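You operate a simulated robot arm through the tools that you are given. There is no shell and no other tool. Be economical: measure what you need, move in short steps, check, and stop when the job is done.

You are at the controls of a simulated two-armed robot. One attempt, no reset.

TASK
Stack the carton marked "shims" from the feeder table plate on top of the carton marked "caps".

The check looks at the end state, three seconds after you hand in, the way a careful person would. Anything else that was tipped, shoved, dropped, spilled or broken makes it a failure. Lids that push on must go on centred and level and be pressed home; caps that screw on are set level and turned clockwise until they are tight.

THE ROBOT
Two 7-joint arms with two-finger parallel grippers on one trunk, on a base that drives. Base frame: it is fixed to the floor where the robot stands at the start and does not move with it; the origin is under the middle of the robot, x ahead of it, y to its left, z up. Units: mm, rad, N and s.
The left shoulder is at the start at [70, 133, 1201], the right one opposite. With the tool pointing down near the work surface each hand reaches from about 100 to 640 mm from the robot's upright axis, wherever it stands, measured 20 degrees to its own side. Payload 1.57 kg a hand.
The TCP of each hand is the grasp point between the finger pads, 30 mm short of the fingertips. In the tool frame z runs along the fingers and y along their closing line. Largest opening 80 mm; finger width 17, thickness 12; the body of the gripper, 40 by 82 mm, starts 80 mm behind the TCP.
Orientation is that of the tool frame in the base frame, as a unit quaternion [w, x, y, z]. With the fingers straight down and closing along the base's y, the tool's x points along the base's -x, its y along +y and its z along -z.

THE INTERFACE
- The arms move only by the tool play_rows. It takes "left_series", "right_series" or both (then of equal length, played together; a hand with none holds still); each is a list that holds one entry, the list of rows, each a list of 7 numbers: the shift along the tool's x, y, z in units of 25 mm (1.0 is 25 mm), then the turn, a rotation vector about the tool's x, y, z in units of 8 degrees (1.0 is 8 degrees), then the finger opening in m, from 0 to 0.08. In form: [[[tx, ty, tz, wx, wy, wz, grip], ...]]. A call has 1 to 10 rows; each row shifts and turns the commanded pose from where the row before left it, along the tool's axes as they then stand. A call with a number of a shift or a turn outside -1 to 1 is refused whole. Rows are played at 5 a second. More than 50 mm and 0.15 rad between two rows, or a gripper value outside its range, and nothing of the call is played. A pose out of reach is approached as far as the arm can. The call stops where the force on the tool passes 40 N (or 10 N more than at its start, if that is more) or the arm is blocked; 0.2 s more then pass. The fingers move at their own pace (about 153 mm/s each) and stop on an object; they squeeze with about 33 N. The grip force told is the motor's: it shows also when the fingers shut on nothing. Time passes only in rows, and 0.2 s behind the last, so rows that do not move let the fingers close. It gives the time, the measured TCP pose, the force on the tool (base axes), the opening and the grip force at its end, in the units of the frame above (readings bear some noise).
- Cameras (640 x 400 px; columns grow to the right, rows downward): "scene" is now at [124.3, -33.9, 1415.2]; the picture's right is [-0.42, -0.91, 0.00], its down [-0.64, 0.30, -0.71] and it looks along [0.64, -0.30, -0.71] (base axes); focal length 243 px, centre (320, 200). "left" rides on the left gripper at [72, 7, -122] in its tool frame; the picture's right is [-0.09, 1.00, 0.00], its down [-0.84, -0.08, -0.54] and it looks along [-0.54, -0.05, 0.84] (tool axes); focal length 238 px, centre (320, 200). "right" rides on the right gripper at [72, -7, -122] in its tool frame; the picture's right is [0.09, 1.00, 0.00], its down [-0.84, 0.08, -0.54] and it looks along [-0.54, 0.05, 0.84] (tool axes); focal length 238 px, centre (320, 200). There is no depth. A picture from a camera that has moved, and an enlarged one, comes with that camera's place and axes in the base frame and with its lens.
- get_image(camera): a new picture of that camera. No time passes.
- slide_trunk(by): slides the trunk up (or, below 0, down) by that many mm; the arms and the scene camera ride with it, the base frame stays. It gives what a move gives, with no picture.
- drive_base(legs): drives the robot by 1 to 6 legs, each [ahead, left, turn to the left] in mm, mm and rad, along the robot's own axes; the way and the turn of a leg run together, so that a leg with both is an arc; at most 1500 mm and 3.142 rad a leg. The arms and the cameras ride along, it lands a little off, and it stops where it bumps. It gives what a move gives.
- turn_head(pan, tilt): turns the head with the scene camera to pan (to the left, within 1.501 rad either way) and tilt (down, from -0.506 to 1.204), counted from straight ahead of the robot. It gives what a move gives.
- close_up(camera, box): a new picture of the part [left, top, right, bottom] of that camera's present view, enlarged. No time passes.
- job_done(): hands the job in; it is judged then, once.

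Work in short steps. Places have to be worked out from the pictures, the camera data and where the tool is seen: move nearer, look again, correct. Check each grasp and each placing, and mend what went wrong. You have 120 turns and 88 pictures in all, those below and enlarged ones among them. Open the grippers and draw the arms clear of the work before you hand the job in, unless the task says otherwise; then end with one line.

The tools are called after "Call:" as name(argument=value, ...) on one line, values as JSON. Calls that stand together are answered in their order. play_rows: Moves the arms, as the interface text tells. Its arguments: {"type":"object","properties":{"left_series":{"type":"array"},"right_series":{"type":"array"}},"required":[]} The other tools are called the same way: slide_trunk (by) slides the trunk up or down; drive_base (legs) drives the base; turn_head (pan, tilt) turns the head that bears the scene camera; get_image (camera) takes a picture; close_up (camera, box) takes an enlarged picture of a part of a camera's view; job_done () hands the job in.

At the start:

```text
clock: 0.0
left_tcp_pos: [443.6, 31.4, 1128.0]
left_ee_rot: [0.0, 0.0, 1.0, 0.0]
left_contact_force: [-0.2, -0.2, 0.2]
left_gripper_width: 80.0
left_grip_force: 0.0
right_tcp_pos: [409.5, -352.3, 1215.9]
right_ee_rot: [0.0, 0.0, 1.0, -0.001]
right_contact_force: [1.0, 0.5, -0.1]
right_gripper_width: 80.1
right_grip_force: 0.1
trunk travel left (down, up): [-775.0, 165.0]
robot x, y, heading: [1.5, -2.0, -0.001]
head pan, tilt: [-0.435, 0.784]
```

scene: 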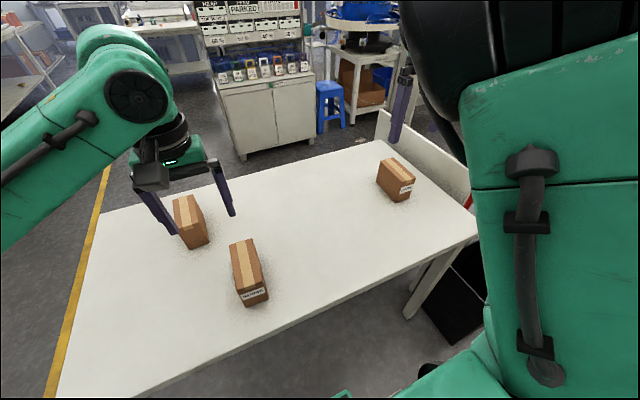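
right: 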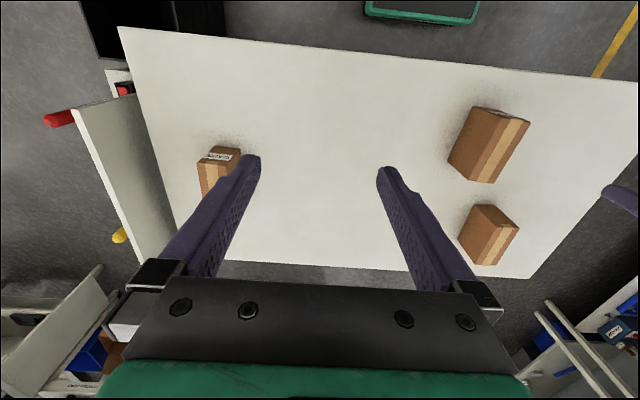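
left: 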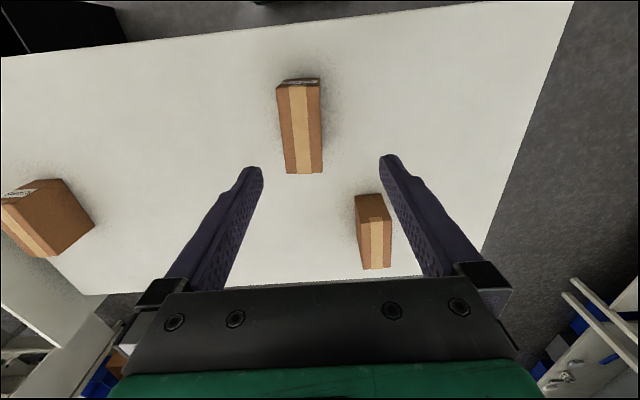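

I see three cartons on the table; I read their labels with enlargements.

Call:
close_up(camera="scene", box=[160, 180, 280, 310])

Call:
close_up(camera="scene", box=[360, 130, 480, 220])

Call:
close_up(camera="scene", box=[190, 0, 400, 130])

```text
3.08 times, centred on (220, 245) of scene
camera zoom: at [124.3, -33.9, 1415.2], right [-0.42, -0.91, 0.0], down [-0.64, 0.3, -0.71], along [0.64, -0.3, -0.71], focal length 747 px, centre (628, 62)
```

zoom: 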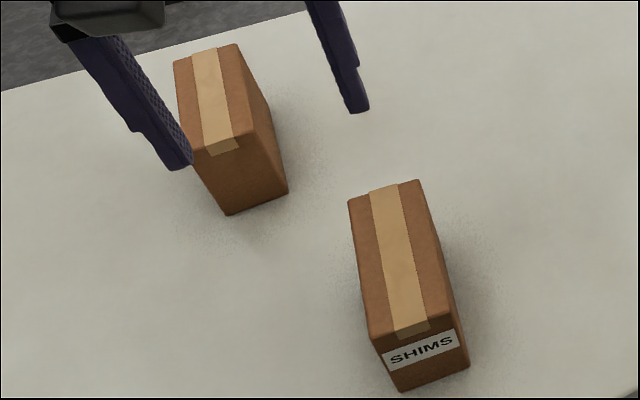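

```text
4.44 times, centred on (420, 175) of scene
camera zoom: at [124.3, -33.9, 1415.2], right [-0.42, -0.91, 0.0], down [-0.64, 0.3, -0.71], along [0.64, -0.3, -0.71], focal length 1079 px, centre (-124, 311)
```

zoom: 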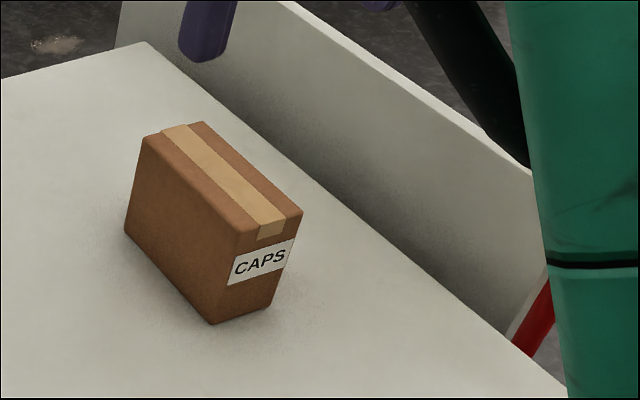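

```text
3.05 times, centred on (295, 65) of scene
camera zoom: at [124.3, -33.9, 1415.2], right [-0.42, -0.91, 0.0], down [-0.64, 0.3, -0.71], along [0.64, -0.3, -0.71], focal length 740 px, centre (396, 611)
```

zoom: 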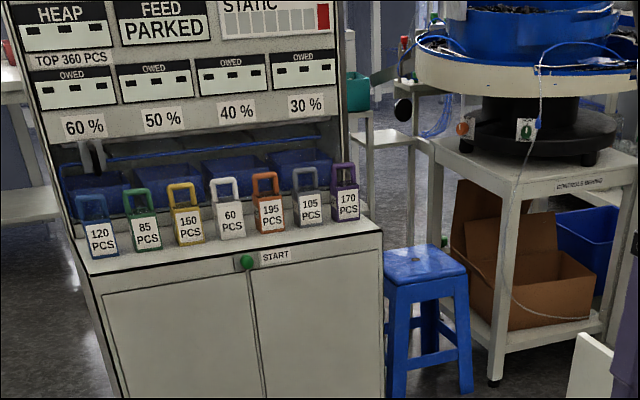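

Shims carton is about 128x57x100, centred near (477, 0), aligned with x. Caps is centred near (619, -560), also aligned with x. The right arm will do the job; I move the left hand aside and start the right toward shims.

Call:
play_rows(left_series=[[[0.3, 1, -0.2, 0, 0, 0, 0.08], [0.3, 1, -0.2, 0, 0, 0, 0.08], [0.3, 1, -0.2, 0, 0, 0, 0.08], [0.3, 1, -0.2, 0, 0, 0, 0.08], [0.3, 1, -0.2, 0, 0, 0, 0.08], [0.3, 1, -0.2, 0, 0, 0, 0.08], [0.3, 1, -0.2, 0, 0, 0, 0.08], [0.3, 1, -0.2, 0, 0, 0, 0.08], [0.3, 1, -0.2, 0, 0, 0, 0.08], [0.3, 1, -0.2, 0, 0, 0, 0.08]]], right_series=[[[-0.2, 1, 0.3, 0, 0, 0, 0.08], [-0.2, 1, 0.3, 0, 0, 0, 0.08], [-0.2, 1, 0.3, 0, 0, 0, 0.08], [-0.2, 1, 0.3, 0, 0, 0, 0.08], [-0.2, 1, 0.3, 0, 0, 0, 0.08], [-0.2, 1, 0.3, 0, 0, 0, 0.08], [-0.2, 1, 0.3, 0, 0, 0, 0.08], [-0.2, 1, 0.3, 0, 0, 0, 0.08], [-0.2, 1, 0.3, 0, 0, 0, 0.08], [-0.2, 1, 0.3, 0, 0, 0, 0.08]]])

```text
clock: 2.2
left_tcp_pos: [368.9, 282.2, 1176.2]
left_ee_rot: [0.0, 0.0, 1.0, -0.001]
left_contact_force: [0.1, -0.3, 0.0]
left_gripper_width: 80.1
left_grip_force: 0.0
right_tcp_pos: [511.0, -167.4, 1173.6]
right_ee_rot: [0.007, 0.007, 1.0, 0.014]
right_contact_force: [0.0, 0.8, 0.9]
right_gripper_width: 79.9
right_grip_force: 0.0
right hand out of reach, approached as far as the arm can: row 6, 7, 8, 9, 10
trunk travel left (down, up): [-775.0, 165.0]
robot x, y, heading: [-0.5, 1.8, 0.002]
head pan, tilt: [-0.435, 0.784]
```

The right arm was short of its commanded pose; I lower a little and see whether it recovers.

Call:
play_rows(right_series=[[[0, 0, 0.8, 0, 0, 0, 0.08], [0, 0, 0.8, 0, 0, 0, 0.08], [0, 0, 0.8, 0, 0, 0, 0.08], [0, 0, 0, 0, 0, 0, 0.08]]])

```text
clock: 3.2
left_tcp_pos: [369.7, 280.9, 1176.2]
left_ee_rot: [0.001, -0.001, 1.0, -0.001]
left_contact_force: [0.6, -0.6, 0.1]
left_gripper_width: 79.9
left_grip_force: 0.1
right_tcp_pos: [522.4, -182.2, 1112.2]
right_ee_rot: [0.002, 0.01, 1.0, 0.013]
right_contact_force: [-0.3, 0.2, 0.4]
right_gripper_width: 79.9
right_grip_force: 0.1
right hand out of reach, approached as far as the arm can: row 1, 2, 3
trunk travel left (down, up): [-775.0, 165.0]
robot x, y, heading: [1.1, -0.5, -0.002]
head pan, tilt: [-0.435, 0.784]
```

The right arm resists going across the middle, so I drive the base 165 mm left, which puts shims in its favoured sector.

Call:
drive_base(legs=[[0, 165, 0]])

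Call:
get_image(camera="right")

```text
clock: 4.6
left_tcp_pos: [369.4, 442.5, 1177.6]
left_ee_rot: [0.0, 0.0, 1.0, 0.001]
left_contact_force: [-0.9, -0.3, 0.4]
left_gripper_width: 79.9
left_grip_force: 0.1
right_tcp_pos: [523.0, -20.8, 1108.7]
right_ee_rot: [-0.001, 0.011, 1.0, 0.014]
right_contact_force: [0.1, -0.5, -0.9]
right_gripper_width: 79.7
right_grip_force: 0.0
trunk travel left (down, up): [-775.0, 165.0]
robot x, y, heading: [0.1, 164.4, -0.0]
head pan, tilt: [-0.435, 0.784]
```

```text
81 pictures are left
camera right: at [450.6, -28.7, 1229.4], right [-0.07, 1.0, 0.03], down [0.84, 0.04, 0.54], along [0.54, 0.06, -0.84], focal length 238 px, centre (320, 200)
```

right: 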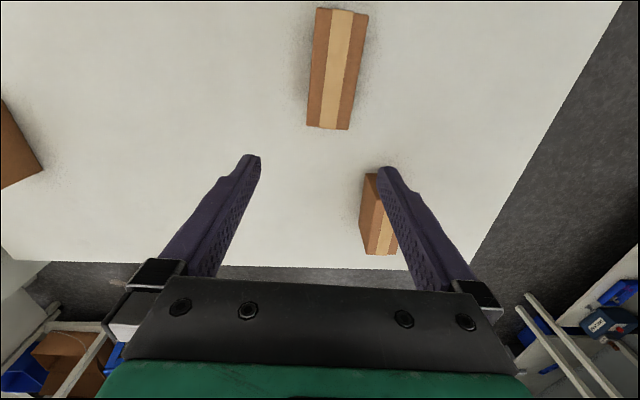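

Shims centre now reads (480, 0), long axis turned about -2°, matching the hand's yaw. I move over it and down to about z=1000.

Call:
play_rows(right_series=[[[0.43, 0.21, 0.86, 0, 0, 0, 0.08], [0.43, 0.21, 0.86, 0, 0, 0, 0.08], [0.43, 0.21, 0.86, 0, 0, 0, 0.08], [0.43, 0.21, 0.86, 0, 0, 0, 0.08], [0, 0, 0.86, 0, 0, 0, 0.08], [0, 0, 0, 0, 0, 0, 0.08]]])

Call:
get_image(camera="right")

```text
clock: 6.0
left_tcp_pos: [369.6, 445.8, 1176.7]
left_ee_rot: [0.001, 0.0, 1.0, -0.001]
left_contact_force: [0.0, 0.3, -0.7]
left_gripper_width: 79.9
left_grip_force: 0.2
right_tcp_pos: [515.8, -33.8, 1008.6]
right_ee_rot: [-0.003, 0.016, 1.0, 0.014]
right_contact_force: [-0.7, -0.1, 0.0]
right_gripper_width: 79.9
right_grip_force: 0.0
right hand out of reach, approached as far as the arm can: row 1, 2, 3, 4
trunk travel left (down, up): [-775.0, 165.0]
robot x, y, heading: [-2.3, 161.8, 0.004]
head pan, tilt: [-0.435, 0.784]
```

```text
80 pictures are left
camera right: at [444.8, -41.6, 1129.8], right [-0.06, 1.0, 0.03], down [0.84, 0.04, 0.54], along [0.54, 0.06, -0.84], focal length 238 px, centre (320, 200)
```

right: 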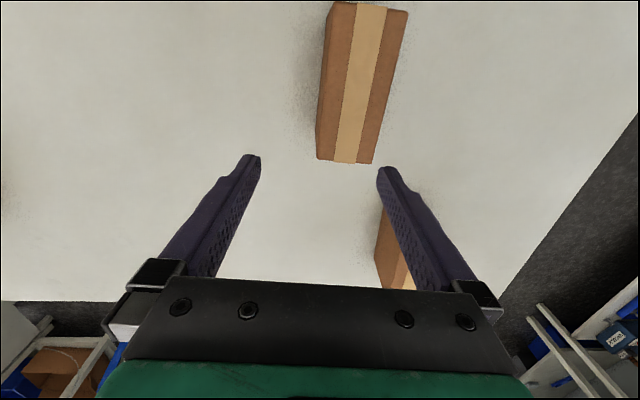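

The right arm sits at a joint limit for this direction, so I shift with the base instead: back 36, left 34.

Call:
drive_base(legs=[[-35, 34, 0]])

Call:
get_image(camera="right")

```text
clock: 7.0
left_tcp_pos: [339.0, 474.7, 1175.3]
left_ee_rot: [-0.003, 0.001, 1.0, 0.002]
left_contact_force: [0.7, 0.0, -0.9]
left_gripper_width: 80.0
left_grip_force: 0.0
right_tcp_pos: [484.5, -3.7, 1006.0]
right_ee_rot: [-0.005, 0.015, 1.0, 0.016]
right_contact_force: [0.0, -0.3, 0.1]
right_gripper_width: 80.1
right_grip_force: 0.1
trunk travel left (down, up): [-775.0, 165.0]
robot x, y, heading: [-35.3, 198.2, 0.002]
head pan, tilt: [-0.435, 0.784]
```

```text
79 pictures are left
camera right: at [414.4, -12.3, 1127.2], right [-0.06, 1.0, 0.03], down [0.84, 0.03, 0.54], along [0.53, 0.06, -0.84], focal length 238 px, centre (320, 200)
```

right: 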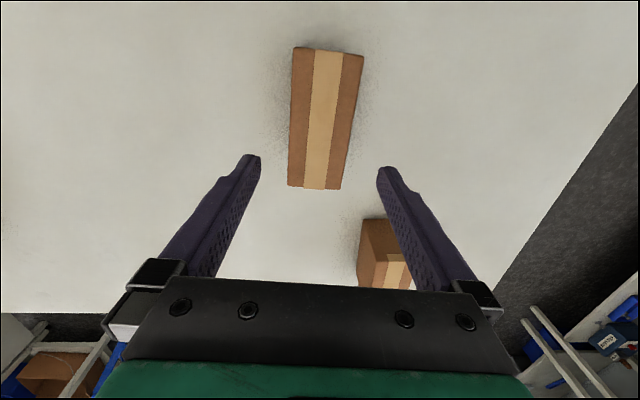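

Hand is at (484.5, -3.7), carton at (479.5, 0): good. I remove the small tilt and descend to about 900 first.

Call:
play_rows(right_series=[[[0.05, 0.1, 0.6, 0.23, 0, 0, 0.08], [0.05, 0.05, 0.9, 0, 0, 0, 0.08], [0, 0, 0.9, 0, 0, 0, 0.08], [0, 0, 0.9, 0, 0, 0, 0.08], [0, 0, 0.6, 0, 0, 0, 0.08], [0, 0, 0, 0, 0, 0, 0.08]]])

Call:
get_image(camera="right")

```text
clock: 8.4
left_tcp_pos: [334.1, 480.0, 1176.9]
left_ee_rot: [0.0, 0.002, 1.0, 0.0]
left_contact_force: [1.1, -0.5, 0.2]
left_gripper_width: 79.9
left_grip_force: 0.1
right_tcp_pos: [484.4, -1.5, 911.2]
right_ee_rot: [-0.003, 0.015, 1.0, -0.001]
right_contact_force: [-0.5, 0.0, 0.2]
right_gripper_width: 80.1
right_grip_force: 0.1
right hand out of reach, approached as far as the arm can: row 1, 2
trunk travel left (down, up): [-775.0, 165.0]
robot x, y, heading: [-33.8, 199.4, 0.002]
head pan, tilt: [-0.435, 0.784]
```

```text
78 pictures are left
camera right: at [413.3, -5.7, 1032.7], right [-0.06, 1.0, 0.0], down [0.84, 0.05, 0.54], along [0.54, 0.03, -0.84], focal length 238 px, centre (320, 200)
```

right: 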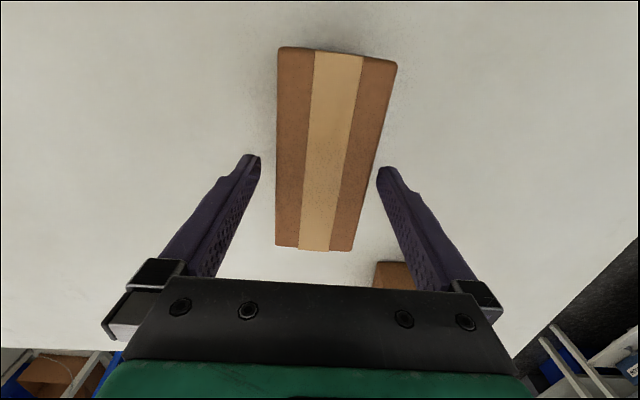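

Fingers straddle the carton with gaps on both sides. I descend the last 50 mm and close.

Call:
play_rows(right_series=[[[0, 0.08, 0.5, 0, 0, 0, 0.08], [0, 0, 0.75, 0, 0, 0, 0.08], [0, 0, 0.75, 0, 0, 0, 0.08], [0, 0, 0, 0, 0, 0, 0.08], [0, 0, 0, 0, 0, 0, 0.0], [0, 0, 0, 0, 0, 0, 0.0], [0, 0, 0, 0, 0, 0, 0.0]]])

```text
clock: 10.0
left_tcp_pos: [334.0, 478.9, 1175.7]
left_ee_rot: [-0.001, 0.001, 1.0, 0.001]
left_contact_force: [-0.3, 0.9, 0.1]
left_gripper_width: 80.0
left_grip_force: 0.1
right_tcp_pos: [483.1, -1.4, 861.5]
right_ee_rot: [-0.003, 0.015, 1.0, -0.001]
right_contact_force: [-0.4, 0.3, 0.4]
right_gripper_width: 60.1
right_grip_force: 33.1
trunk travel left (down, up): [-775.0, 165.0]
robot x, y, heading: [-35.2, 198.4, -0.003]
head pan, tilt: [-0.435, 0.784]
```

Grasped (60 mm, 33 N). I lift using the trunk to keep the arm posture.

Call:
slide_trunk(by=160)

Call:
turn_head(pan=-0.6, tilt=1.1)

Call:
get_image(camera="scene")

Call:
get_image(camera="right")

```text
clock: 11.8
left_tcp_pos: [335.4, 479.4, 1336.6]
left_ee_rot: [-0.001, 0.001, 1.0, 0.0]
left_contact_force: [0.6, 0.6, 0.7]
left_gripper_width: 80.0
left_grip_force: 0.1
right_tcp_pos: [483.6, 0.0, 1020.3]
right_ee_rot: [-0.003, 0.015, 1.0, 0.0]
right_contact_force: [-0.2, 0.0, -2.3]
right_gripper_width: 60.2
right_grip_force: 32.8
trunk travel left (down, up): [-935.0, 5.0]
robot x, y, heading: [-31.9, 194.6, 0.002]
head pan, tilt: [-0.435, 0.784]
```

```text
clock: 12.6
left_tcp_pos: [335.3, 478.6, 1336.4]
left_ee_rot: [-0.001, 0.001, 1.0, 0.001]
left_contact_force: [-0.6, 0.0, -0.6]
left_gripper_width: 80.0
left_grip_force: 0.2
right_tcp_pos: [483.4, -0.3, 1020.9]
right_ee_rot: [-0.004, 0.015, 1.0, -0.002]
right_contact_force: [0.3, 0.5, -2.2]
right_gripper_width: 60.0
right_grip_force: 33.2
trunk travel left (down, up): [-935.0, 5.0]
robot x, y, heading: [-33.3, 201.9, -0.0]
head pan, tilt: [-0.6, 1.1]
```

```text
77 pictures are left
camera scene: at [68.4, 162.2, 1552.2], right [-0.57, -0.82, 0.0], down [-0.73, 0.5, -0.45], along [0.37, -0.26, -0.89], focal length 243 px, centre (320, 200)
```

scene: 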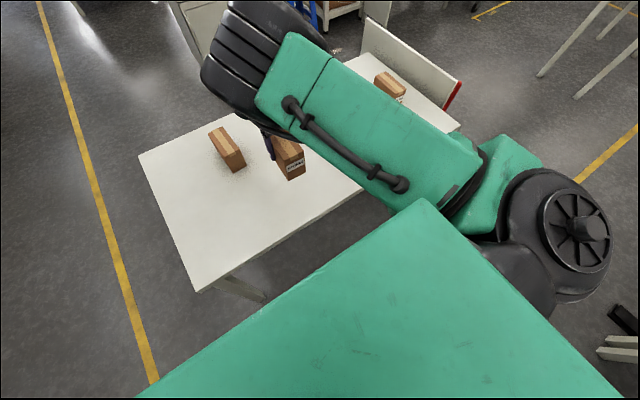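

```text
76 pictures are left
camera right: at [413.5, -4.3, 1142.5], right [-0.06, 1.0, 0.0], down [0.84, 0.05, 0.54], along [0.54, 0.03, -0.84], focal length 238 px, centre (320, 200)
```

right: 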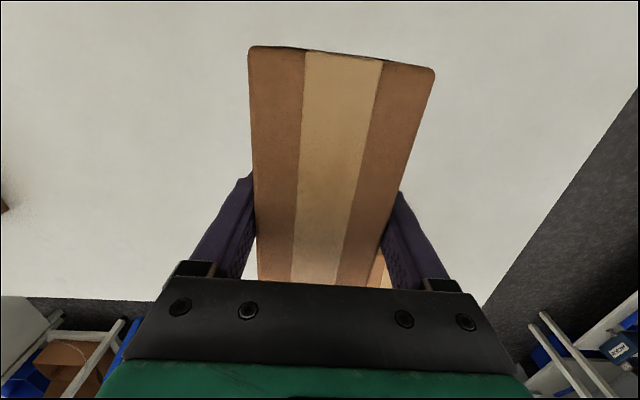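

Carton is held firmly and lifted to z≈960 underneath. I drive right 450 and ahead 60, then look.

Call:
drive_base(legs=[[0, -450, 0], [60, 0, 0]])

Call:
get_image(camera="scene")

Call:
get_image(camera="right")

```text
clock: 15.9
left_tcp_pos: [382.4, 34.5, 1340.1]
left_ee_rot: [0.005, 0.001, 1.0, 0.0]
left_contact_force: [-0.8, 0.5, 0.8]
left_gripper_width: 79.9
left_grip_force: 0.1
right_tcp_pos: [532.9, -444.8, 1025.8]
right_ee_rot: [0.002, 0.017, 1.0, -0.002]
right_contact_force: [-0.9, 0.5, -1.6]
right_gripper_width: 60.1
right_grip_force: 33.3
trunk travel left (down, up): [-935.0, 5.0]
robot x, y, heading: [25.1, -244.8, -0.003]
head pan, tilt: [-0.6, 1.1]
```

```text
75 pictures are left
camera scene: at [113.3, -281.6, 1553.1], right [-0.57, -0.82, 0.0], down [-0.73, 0.51, -0.46], along [0.38, -0.26, -0.89], focal length 243 px, centre (320, 200)
```

scene: 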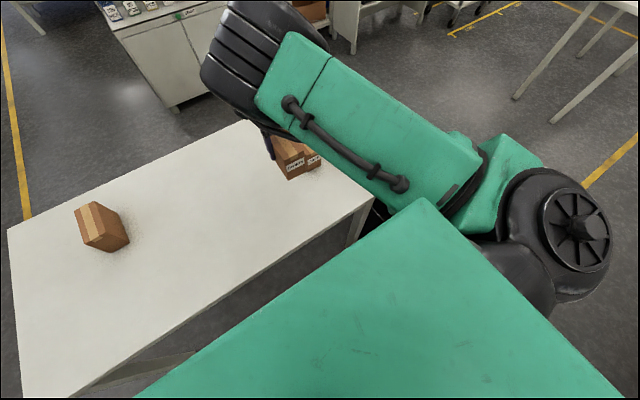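

```text
74 pictures are left
camera right: at [461.7, -449.3, 1146.9], right [-0.06, 1.0, 0.0], down [0.84, 0.05, 0.54], along [0.54, 0.03, -0.84], focal length 238 px, centre (320, 200)
```

right: 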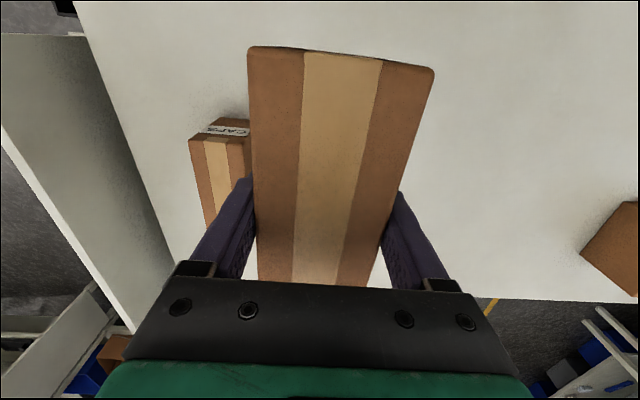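

Caps centre now reads about (617, -558). I drive right 112 only, and extend the arm forward rather than pushing the base closer to the table.

Call:
drive_base(legs=[[0, -112, 0]])

Call:
play_rows(right_series=[[[-0.5, 0, 0, 0, 0, 0, 0], [-0.5, 0, 0, 0, 0, 0, 0], [-0.5, 0, 0, 0, 0, 0, 0], [-0.5, 0, 0, 0, 0, 0, 0], [0, 0, 0, 0, 0, 0, 0]]])

Call:
get_image(camera="right")

Call:
get_image(camera="scene")

```text
clock: 17.1
left_tcp_pos: [392.3, -71.4, 1335.2]
left_ee_rot: [0.0, 0.001, 1.0, -0.003]
left_contact_force: [0.7, 1.0, 0.8]
left_gripper_width: 79.9
left_grip_force: 0.0
right_tcp_pos: [542.1, -552.0, 1020.7]
right_ee_rot: [-0.003, 0.015, 1.0, -0.003]
right_contact_force: [0.1, -0.1, -3.0]
right_gripper_width: 60.0
right_grip_force: 33.6
trunk travel left (down, up): [-935.0, 5.0]
robot x, y, heading: [24.4, -357.2, -0.004]
head pan, tilt: [-0.6, 1.1]
```

```text
clock: 18.3
left_tcp_pos: [394.0, -75.7, 1335.6]
left_ee_rot: [0.0, 0.001, 1.0, 0.0]
left_contact_force: [0.7, 0.1, 0.0]
left_gripper_width: 80.1
left_grip_force: 0.1
right_tcp_pos: [592.0, -557.2, 1020.6]
right_ee_rot: [-0.003, 0.016, 1.0, -0.002]
right_contact_force: [0.1, 0.3, -2.6]
right_gripper_width: 59.9
right_grip_force: 32.9
trunk travel left (down, up): [-935.0, 5.0]
robot x, y, heading: [24.9, -356.8, 0.0]
head pan, tilt: [-0.6, 1.1]
```

```text
73 pictures are left
camera right: at [521.5, -561.6, 1142.3], right [-0.06, 1.0, 0.0], down [0.84, 0.05, 0.54], along [0.53, 0.03, -0.84], focal length 238 px, centre (320, 200)
```

right: 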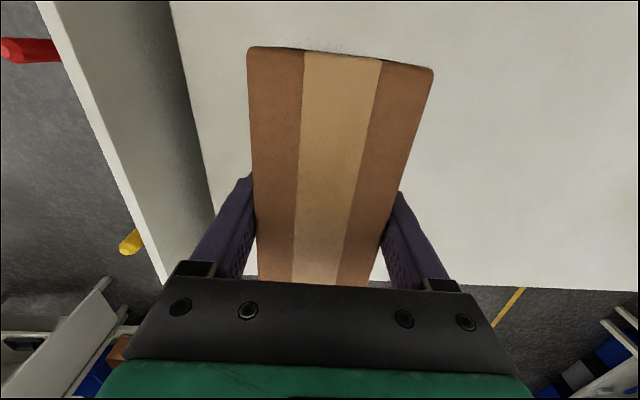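

```text
72 pictures are left
camera scene: at [126.8, -392.7, 1552.1], right [-0.57, -0.82, 0.0], down [-0.73, 0.5, -0.45], along [0.37, -0.26, -0.89], focal length 243 px, centre (320, 200)
```

scene: 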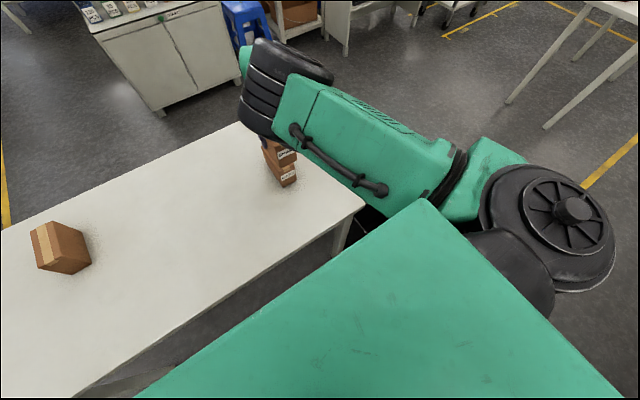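

Alignment is close; I advance another 30 mm in x and view with the left hand camera and scene enlargement.

Call:
play_rows(right_series=[[[-0.6, 0, 0, 0, 0, 0, 0], [-0.6, 0, 0, 0, 0, 0, 0], [0, 0, 0, 0, 0, 0, 0]]])

Call:
get_image(camera="left")

Call:
close_up(camera="scene", box=[230, 110, 350, 200])

```text
clock: 19.1
left_tcp_pos: [392.3, -78.8, 1337.5]
left_ee_rot: [0.0, 0.0, 1.0, 0.0]
left_contact_force: [-0.3, -0.1, 0.5]
left_gripper_width: 80.1
left_grip_force: 0.0
right_tcp_pos: [621.3, -559.9, 1018.5]
right_ee_rot: [-0.004, 0.017, 1.0, -0.001]
right_contact_force: [-0.2, 0.0, -2.7]
right_gripper_width: 60.0
right_grip_force: 32.6
trunk travel left (down, up): [-935.0, 5.0]
robot x, y, heading: [23.8, -359.1, -0.002]
head pan, tilt: [-0.6, 1.1]
```

```text
71 pictures are left
camera left: at [320.8, -70.3, 1460.0], right [0.09, 1.0, 0.0], down [0.84, -0.08, 0.54], along [0.54, -0.05, -0.84], focal length 238 px, centre (320, 200)
```

left: 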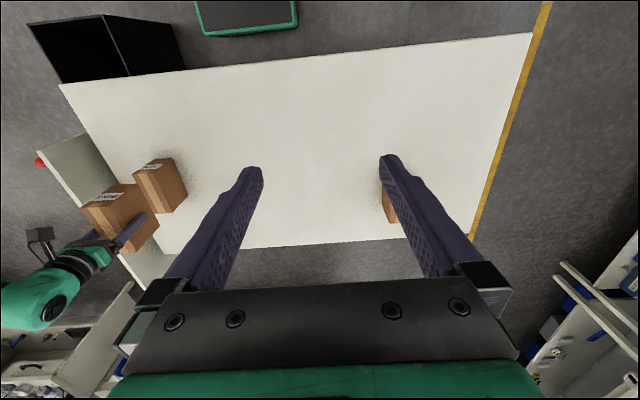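

```text
4.44 times, centred on (290, 155) of scene
camera zoom: at [125.8, -393.6, 1552.2], right [-0.57, -0.82, 0.0], down [-0.73, 0.5, -0.45], along [0.37, -0.26, -0.89], focal length 1079 px, centre (453, 400)
```

zoom: 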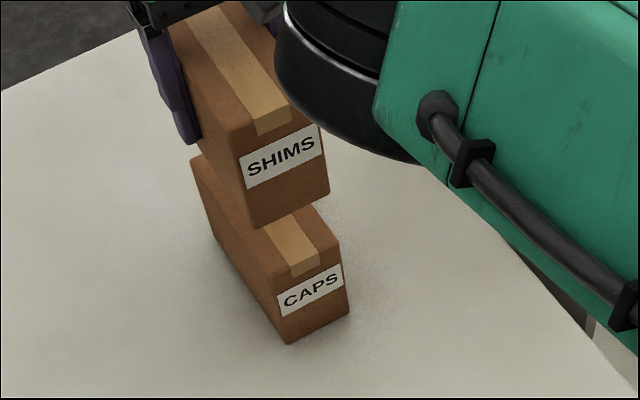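

In the same picture shims' front bottom edge centre is at (557.4, -554.9) and caps' at (557, -556.5): aligned within 2 mm. I lower about 45 mm with the arm, then check.

Call:
play_rows(right_series=[[[0, -0.06, 0.6, 0, 0, 0, 0], [0, 0, 0.6, 0, 0, 0, 0], [0, 0, 0.6, 0, 0, 0, 0], [0, 0, 0, 0, 0, 0, 0]]])

Call:
close_up(camera="scene", box=[230, 110, 350, 200])

Call:
close_up(camera="left", box=[60, 130, 220, 270])

```text
clock: 20.1
left_tcp_pos: [393.2, -78.4, 1336.2]
left_ee_rot: [-0.001, 0.0, 1.0, 0.001]
left_contact_force: [-0.4, 0.2, 0.9]
left_gripper_width: 80.2
left_grip_force: 0.0
right_tcp_pos: [613.1, -562.1, 975.2]
right_ee_rot: [-0.002, 0.014, 1.0, 0.0]
right_contact_force: [0.7, -0.4, -2.9]
right_gripper_width: 59.7
right_grip_force: 33.1
right hand out of reach, approached as far as the arm can: row 2
trunk travel left (down, up): [-935.0, 5.0]
robot x, y, heading: [20.2, -358.3, -0.003]
head pan, tilt: [-0.6, 1.1]
```

```text
4.44 times, centred on (290, 155) of scene
camera zoom: at [126.9, -395.1, 1552.1], right [-0.57, -0.82, 0.0], down [-0.73, 0.51, -0.45], along [0.37, -0.26, -0.89], focal length 1079 px, centre (453, 400)
```

zoom: 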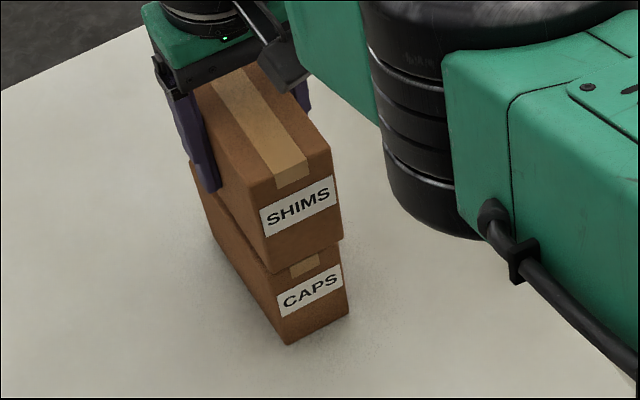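

```text
2.86 times, centred on (140, 200) of left
camera zoom: at [321.9, -71.7, 1460.0], right [0.09, 1.0, 0.0], down [0.84, -0.08, 0.54], along [0.54, -0.05, -0.84], focal length 681 px, centre (834, 200)
```

zoom: 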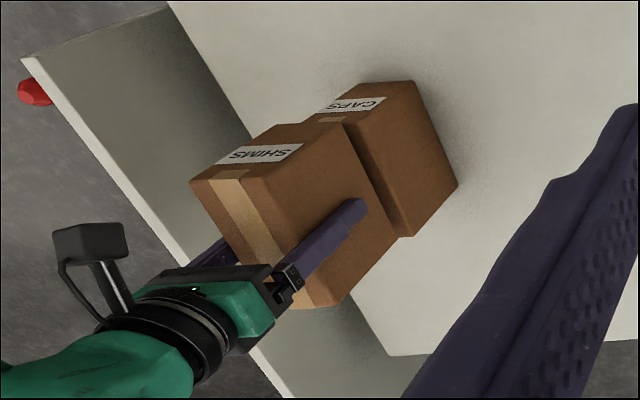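

Shims is now ~9 mm too near in x (the arm got pulled back), y is fine, gap about 13 mm. I correct x forward.

Call:
play_rows(right_series=[[[-0.19, 0, 0, 0, 0, 0, 0], [-0.19, 0, 0, 0, 0, 0, 0], [0, 0, 0, 0, 0, 0, 0]]])

Call:
close_up(camera="scene", box=[230, 110, 350, 200])

```text
clock: 20.9
left_tcp_pos: [394.9, -77.4, 1334.9]
left_ee_rot: [0.0, 0.001, 1.0, 0.0]
left_contact_force: [0.4, -0.1, 0.3]
left_gripper_width: 80.1
left_grip_force: 0.0
right_tcp_pos: [614.0, -561.0, 976.7]
right_ee_rot: [-0.001, 0.016, 1.0, -0.001]
right_contact_force: [-0.3, 0.5, -2.7]
right_gripper_width: 59.8
right_grip_force: 33.1
right hand out of reach, approached as far as the arm can: row 1, 2
trunk travel left (down, up): [-935.0, 5.0]
robot x, y, heading: [27.5, -357.7, -0.003]
head pan, tilt: [-0.6, 1.1]
```

```text
4.44 times, centred on (290, 155) of scene
camera zoom: at [126.6, -393.9, 1552.1], right [-0.57, -0.82, 0.0], down [-0.73, 0.5, -0.45], along [0.37, -0.26, -0.89], focal length 1079 px, centre (453, 400)
```

zoom: 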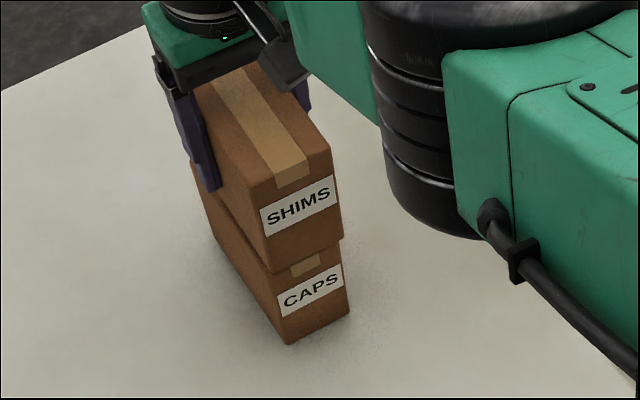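

The arm is at full stretch, so I nudge the base 10 mm ahead instead.

Call:
drive_base(legs=[[10, 0, 0]])

Call:
close_up(camera="scene", box=[230, 110, 350, 200])

```text
clock: 21.6
left_tcp_pos: [400.2, -78.0, 1338.2]
left_ee_rot: [0.0, 0.001, 1.0, -0.001]
left_contact_force: [-0.6, 0.4, -0.5]
left_gripper_width: 80.1
left_grip_force: 0.0
right_tcp_pos: [621.8, -560.8, 977.4]
right_ee_rot: [0.0, 0.015, 1.0, -0.001]
right_contact_force: [0.6, 0.2, -3.4]
right_gripper_width: 59.5
right_grip_force: 33.0
trunk travel left (down, up): [-935.0, 5.0]
robot x, y, heading: [34.9, -361.1, -0.007]
head pan, tilt: [-0.6, 1.1]
```

```text
4.44 times, centred on (290, 155) of scene
camera zoom: at [133.6, -394.0, 1552.4], right [-0.57, -0.82, 0.0], down [-0.73, 0.5, -0.46], along [0.38, -0.26, -0.89], focal length 1079 px, centre (453, 400)
```

zoom: 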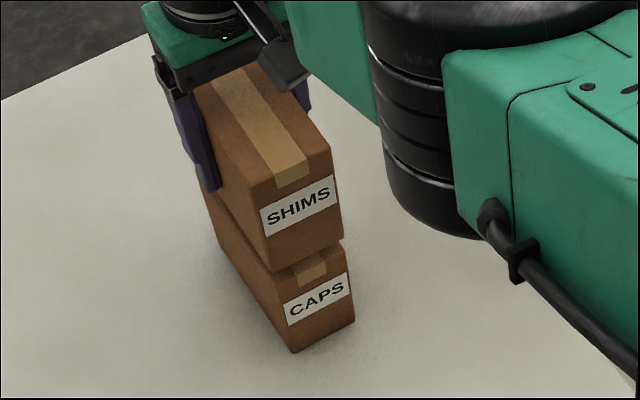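

Aligned in x now, y within 2 mm. I lower with the trunk in small steps, watching the force (baseline about -3 N).

Call:
slide_trunk(by=-10)

Call:
close_up(camera="scene", box=[240, 130, 320, 190])

```text
clock: 22.2
left_tcp_pos: [404.0, -77.3, 1326.4]
left_ee_rot: [-0.001, 0.001, 1.0, 0.0]
left_contact_force: [-0.9, 0.2, 0.3]
left_gripper_width: 79.8
left_grip_force: 0.0
right_tcp_pos: [624.0, -559.8, 966.5]
right_ee_rot: [-0.002, 0.015, 1.0, -0.001]
right_contact_force: [0.9, -0.9, -2.8]
right_gripper_width: 59.8
right_grip_force: 32.6
trunk travel left (down, up): [-925.0, 15.0]
robot x, y, heading: [33.2, -355.9, -0.001]
head pan, tilt: [-0.6, 1.1]
```

```text
6.67 times, centred on (280, 160) of scene
camera zoom: at [137.0, -394.0, 1542.1], right [-0.57, -0.82, 0.0], down [-0.73, 0.5, -0.45], along [0.37, -0.26, -0.89], focal length 1618 px, centre (587, 467)
```

zoom: 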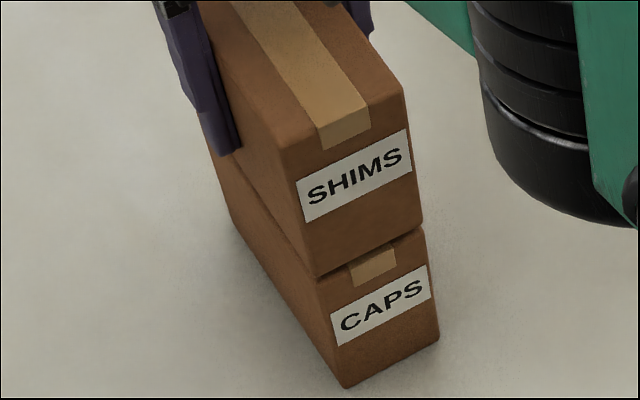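

Only a few mm gap remains and the faces are nearly flush. I go down 4 mm.

Call:
slide_trunk(by=-4)

```text
clock: 22.7
left_tcp_pos: [404.7, -76.9, 1320.5]
left_ee_rot: [0.0, 0.002, 1.0, -0.001]
left_contact_force: [0.7, 0.3, 0.8]
left_gripper_width: 79.9
left_grip_force: 0.1
right_tcp_pos: [624.4, -561.2, 962.6]
right_ee_rot: [-0.003, 0.015, 1.0, 0.0]
right_contact_force: [-0.8, -0.3, -2.7]
right_gripper_width: 59.8
right_grip_force: 32.4
trunk travel left (down, up): [-921.0, 19.0]
robot x, y, heading: [37.3, -357.3, -0.001]
head pan, tilt: [-0.6, 1.1]
```

No contact yet; 2 mm more.

Call:
slide_trunk(by=-2)

Call:
close_up(camera="scene", box=[240, 130, 320, 190])

```text
clock: 23.2
left_tcp_pos: [402.9, -77.3, 1320.7]
left_ee_rot: [-0.001, 0.001, 1.0, -0.001]
left_contact_force: [-0.5, 0.0, 0.1]
left_gripper_width: 79.9
left_grip_force: 0.0
right_tcp_pos: [623.5, -561.5, 961.5]
right_ee_rot: [-0.001, 0.015, 1.0, -0.001]
right_contact_force: [-0.7, 0.2, -0.3]
right_gripper_width: 60.0
right_grip_force: 33.0
trunk travel left (down, up): [-919.0, 21.0]
robot x, y, heading: [34.4, -357.8, -0.002]
head pan, tilt: [-0.6, 1.1]
```

```text
6.67 times, centred on (280, 160) of scene
camera zoom: at [136.0, -393.9, 1536.2], right [-0.57, -0.82, 0.0], down [-0.73, 0.5, -0.45], along [0.37, -0.26, -0.89], focal length 1618 px, centre (587, 467)
```

zoom: 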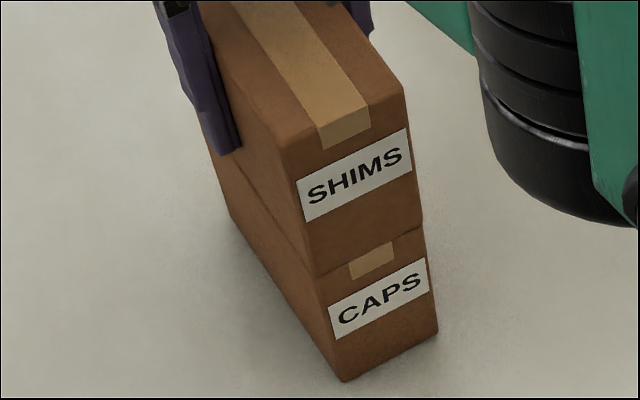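

The weight has gone over (force -2.7 → -0.3) and the cartons sit flush. I open the fingers.

Call:
play_rows(right_series=[[[0, 0, 0, 0, 0, 0, 0.065], [0, 0, 0, 0, 0, 0, 0.072], [0, 0, 0, 0, 0, 0, 0.08], [0, 0, 0, 0, 0, 0, 0.08]]])

Call:
get_image(camera="right")

```text
clock: 24.2
left_tcp_pos: [402.6, -77.0, 1319.9]
left_ee_rot: [0.0, 0.0, 1.0, 0.0]
left_contact_force: [0.2, 0.5, -0.4]
left_gripper_width: 80.0
left_grip_force: 0.0
right_tcp_pos: [622.2, -560.2, 961.7]
right_ee_rot: [-0.002, 0.014, 1.0, 0.0]
right_contact_force: [0.0, 0.0, 0.3]
right_gripper_width: 80.0
right_grip_force: 0.1
trunk travel left (down, up): [-919.0, 21.0]
robot x, y, heading: [34.5, -360.7, -0.004]
head pan, tilt: [-0.6, 1.1]
```

```text
63 pictures are left
camera right: at [551.9, -564.8, 1082.2], right [-0.06, 1.0, 0.0], down [0.84, 0.05, 0.54], along [0.54, 0.03, -0.84], focal length 238 px, centre (320, 200)
```

right: 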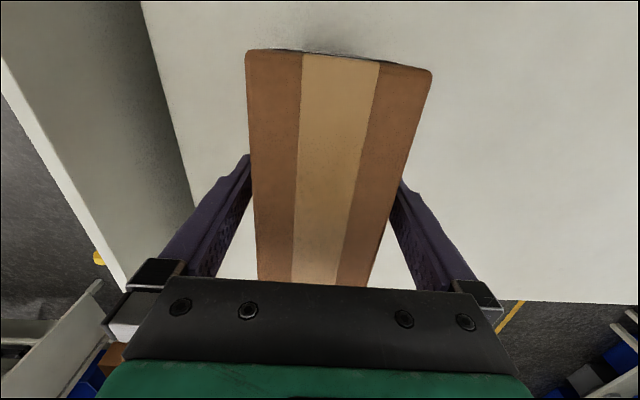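

Fingers are clear on both sides. I lift straight up with the arm.

Call:
slide_trunk(by=20)

Call:
play_rows(right_series=[[[0, 0, -0.5, 0, 0, 0, 0.08], [0, 0, -0.6, 0, 0, 0, 0.08], [0, 0, -0.8, 0, 0, 0, 0.08], [0, 0, -0.8, 0, 0, 0, 0.08], [0, 0, 0, 0, 0, 0, 0.08]]])

Call:
get_image(camera="right")

```text
clock: 24.9
left_tcp_pos: [402.5, -76.8, 1341.0]
left_ee_rot: [0.0, 0.001, 1.0, 0.0]
left_contact_force: [0.1, -0.5, 0.4]
left_gripper_width: 80.1
left_grip_force: 0.0
right_tcp_pos: [622.1, -561.5, 980.7]
right_ee_rot: [-0.002, 0.015, 1.0, -0.001]
right_contact_force: [-0.3, 0.7, -0.3]
right_gripper_width: 80.0
right_grip_force: 0.1
trunk travel left (down, up): [-939.0, 1.0]
robot x, y, heading: [33.7, -359.1, -0.002]
head pan, tilt: [-0.6, 1.1]
```

```text
clock: 26.1
left_tcp_pos: [403.1, -77.9, 1339.7]
left_ee_rot: [0.0, 0.001, 1.0, 0.001]
left_contact_force: [0.1, 0.5, 1.4]
left_gripper_width: 79.9
left_grip_force: 0.1
right_tcp_pos: [623.6, -560.6, 1048.7]
right_ee_rot: [-0.001, 0.015, 1.0, -0.001]
right_contact_force: [-0.2, 0.0, -0.6]
right_gripper_width: 79.9
right_grip_force: 0.2
trunk travel left (down, up): [-939.0, 1.0]
robot x, y, heading: [37.6, -359.1, -0.003]
head pan, tilt: [-0.6, 1.1]
```

```text
62 pictures are left
camera right: at [552.3, -564.7, 1170.0], right [-0.06, 1.0, 0.0], down [0.84, 0.05, 0.54], along [0.54, 0.03, -0.84], focal length 238 px, centre (320, 200)
```

right: 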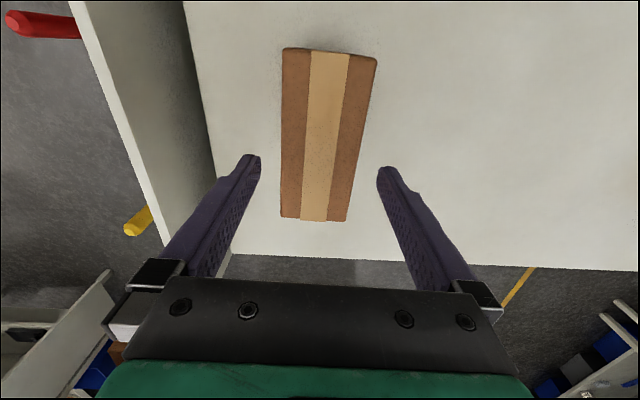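

The fingers are above the stack (tips ~1019, top ~1000). I rise further and then back the base away.

Call:
play_rows(right_series=[[[0, 0, -0.8, 0, 0, 0, 0.08], [0, 0, -0.8, 0, 0, 0, 0.08], [0, 0, -0.8, 0, 0, 0, 0.08], [0, 0, 0, 0, 0, 0, 0.08]]])

Call:
drive_base(legs=[[-150, 0, 0]])

Call:
get_image(camera="scene")

Call:
get_image(camera="left")

```text
clock: 27.1
left_tcp_pos: [404.2, -77.3, 1339.8]
left_ee_rot: [-0.001, 0.001, 1.0, 0.0]
left_contact_force: [0.4, 0.0, 0.5]
left_gripper_width: 79.7
left_grip_force: 0.1
right_tcp_pos: [623.1, -560.9, 1107.3]
right_ee_rot: [-0.002, 0.015, 1.0, 0.0]
right_contact_force: [0.1, 0.1, -0.3]
right_gripper_width: 80.0
right_grip_force: 0.1
trunk travel left (down, up): [-939.0, 1.0]
robot x, y, heading: [34.4, -356.0, 0.003]
head pan, tilt: [-0.6, 1.1]
```

```text
clock: 28.5
left_tcp_pos: [257.9, -77.4, 1340.7]
left_ee_rot: [-0.002, 0.002, 1.0, 0.001]
left_contact_force: [0.5, 0.7, -0.1]
left_gripper_width: 79.9
left_grip_force: 0.0
right_tcp_pos: [476.1, -561.4, 1105.5]
right_ee_rot: [-0.004, 0.014, 1.0, -0.002]
right_contact_force: [0.4, -0.7, -0.9]
right_gripper_width: 80.4
right_grip_force: 0.0
trunk travel left (down, up): [-939.0, 1.0]
robot x, y, heading: [-115.9, -355.3, 0.001]
head pan, tilt: [-0.6, 1.1]
```

```text
61 pictures are left
camera scene: at [-9.3, -393.7, 1555.8], right [-0.57, -0.82, 0.0], down [-0.74, 0.5, -0.45], along [0.37, -0.26, -0.89], focal length 243 px, centre (320, 200)
```

scene: 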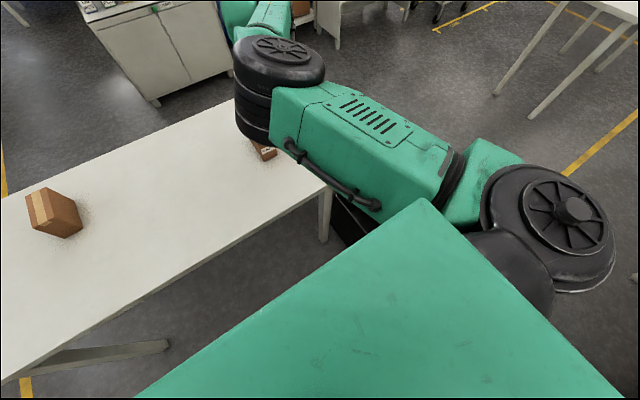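

```text
60 pictures are left
camera left: at [185.4, -70.3, 1463.0], right [0.09, 1.0, 0.0], down [0.84, -0.08, 0.54], along [0.54, -0.05, -0.84], focal length 238 px, centre (320, 200)
```

left: 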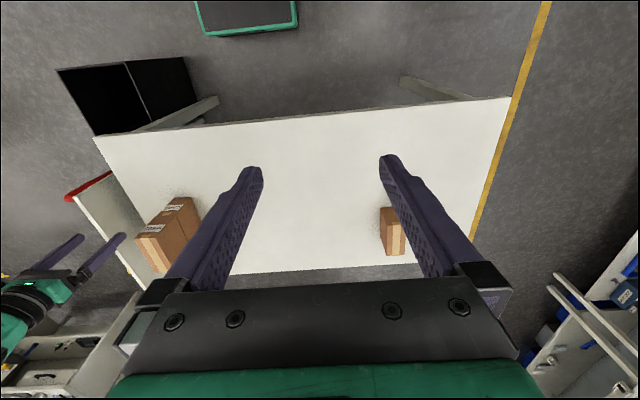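

The arms are clear of the work; I check the stack in one enlargement.

Call:
close_up(camera="left", box=[110, 180, 230, 280])

```text
4.00 times, centred on (170, 230) of left
camera zoom: at [185.4, -70.3, 1463.0], right [0.09, 1.0, 0.0], down [0.84, -0.08, 0.54], along [0.54, -0.05, -0.84], focal length 953 px, centre (920, 80)
```

zoom: 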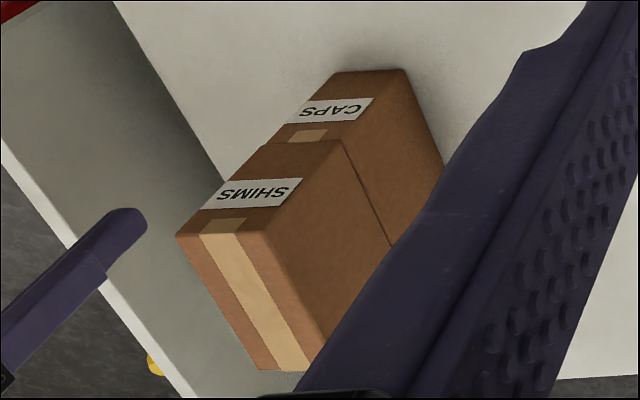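

Shims sits flush and level on caps, nothing else was disturbed, and both grippers are open and clear, so I hand in.

Call:
job_done()

```text
The job is handed in.
```

The shims carton is stacked on top of the caps carton, sitting level and flush to within a few mm; the job is handed in, with both grippers open and clear and nothing else moved.
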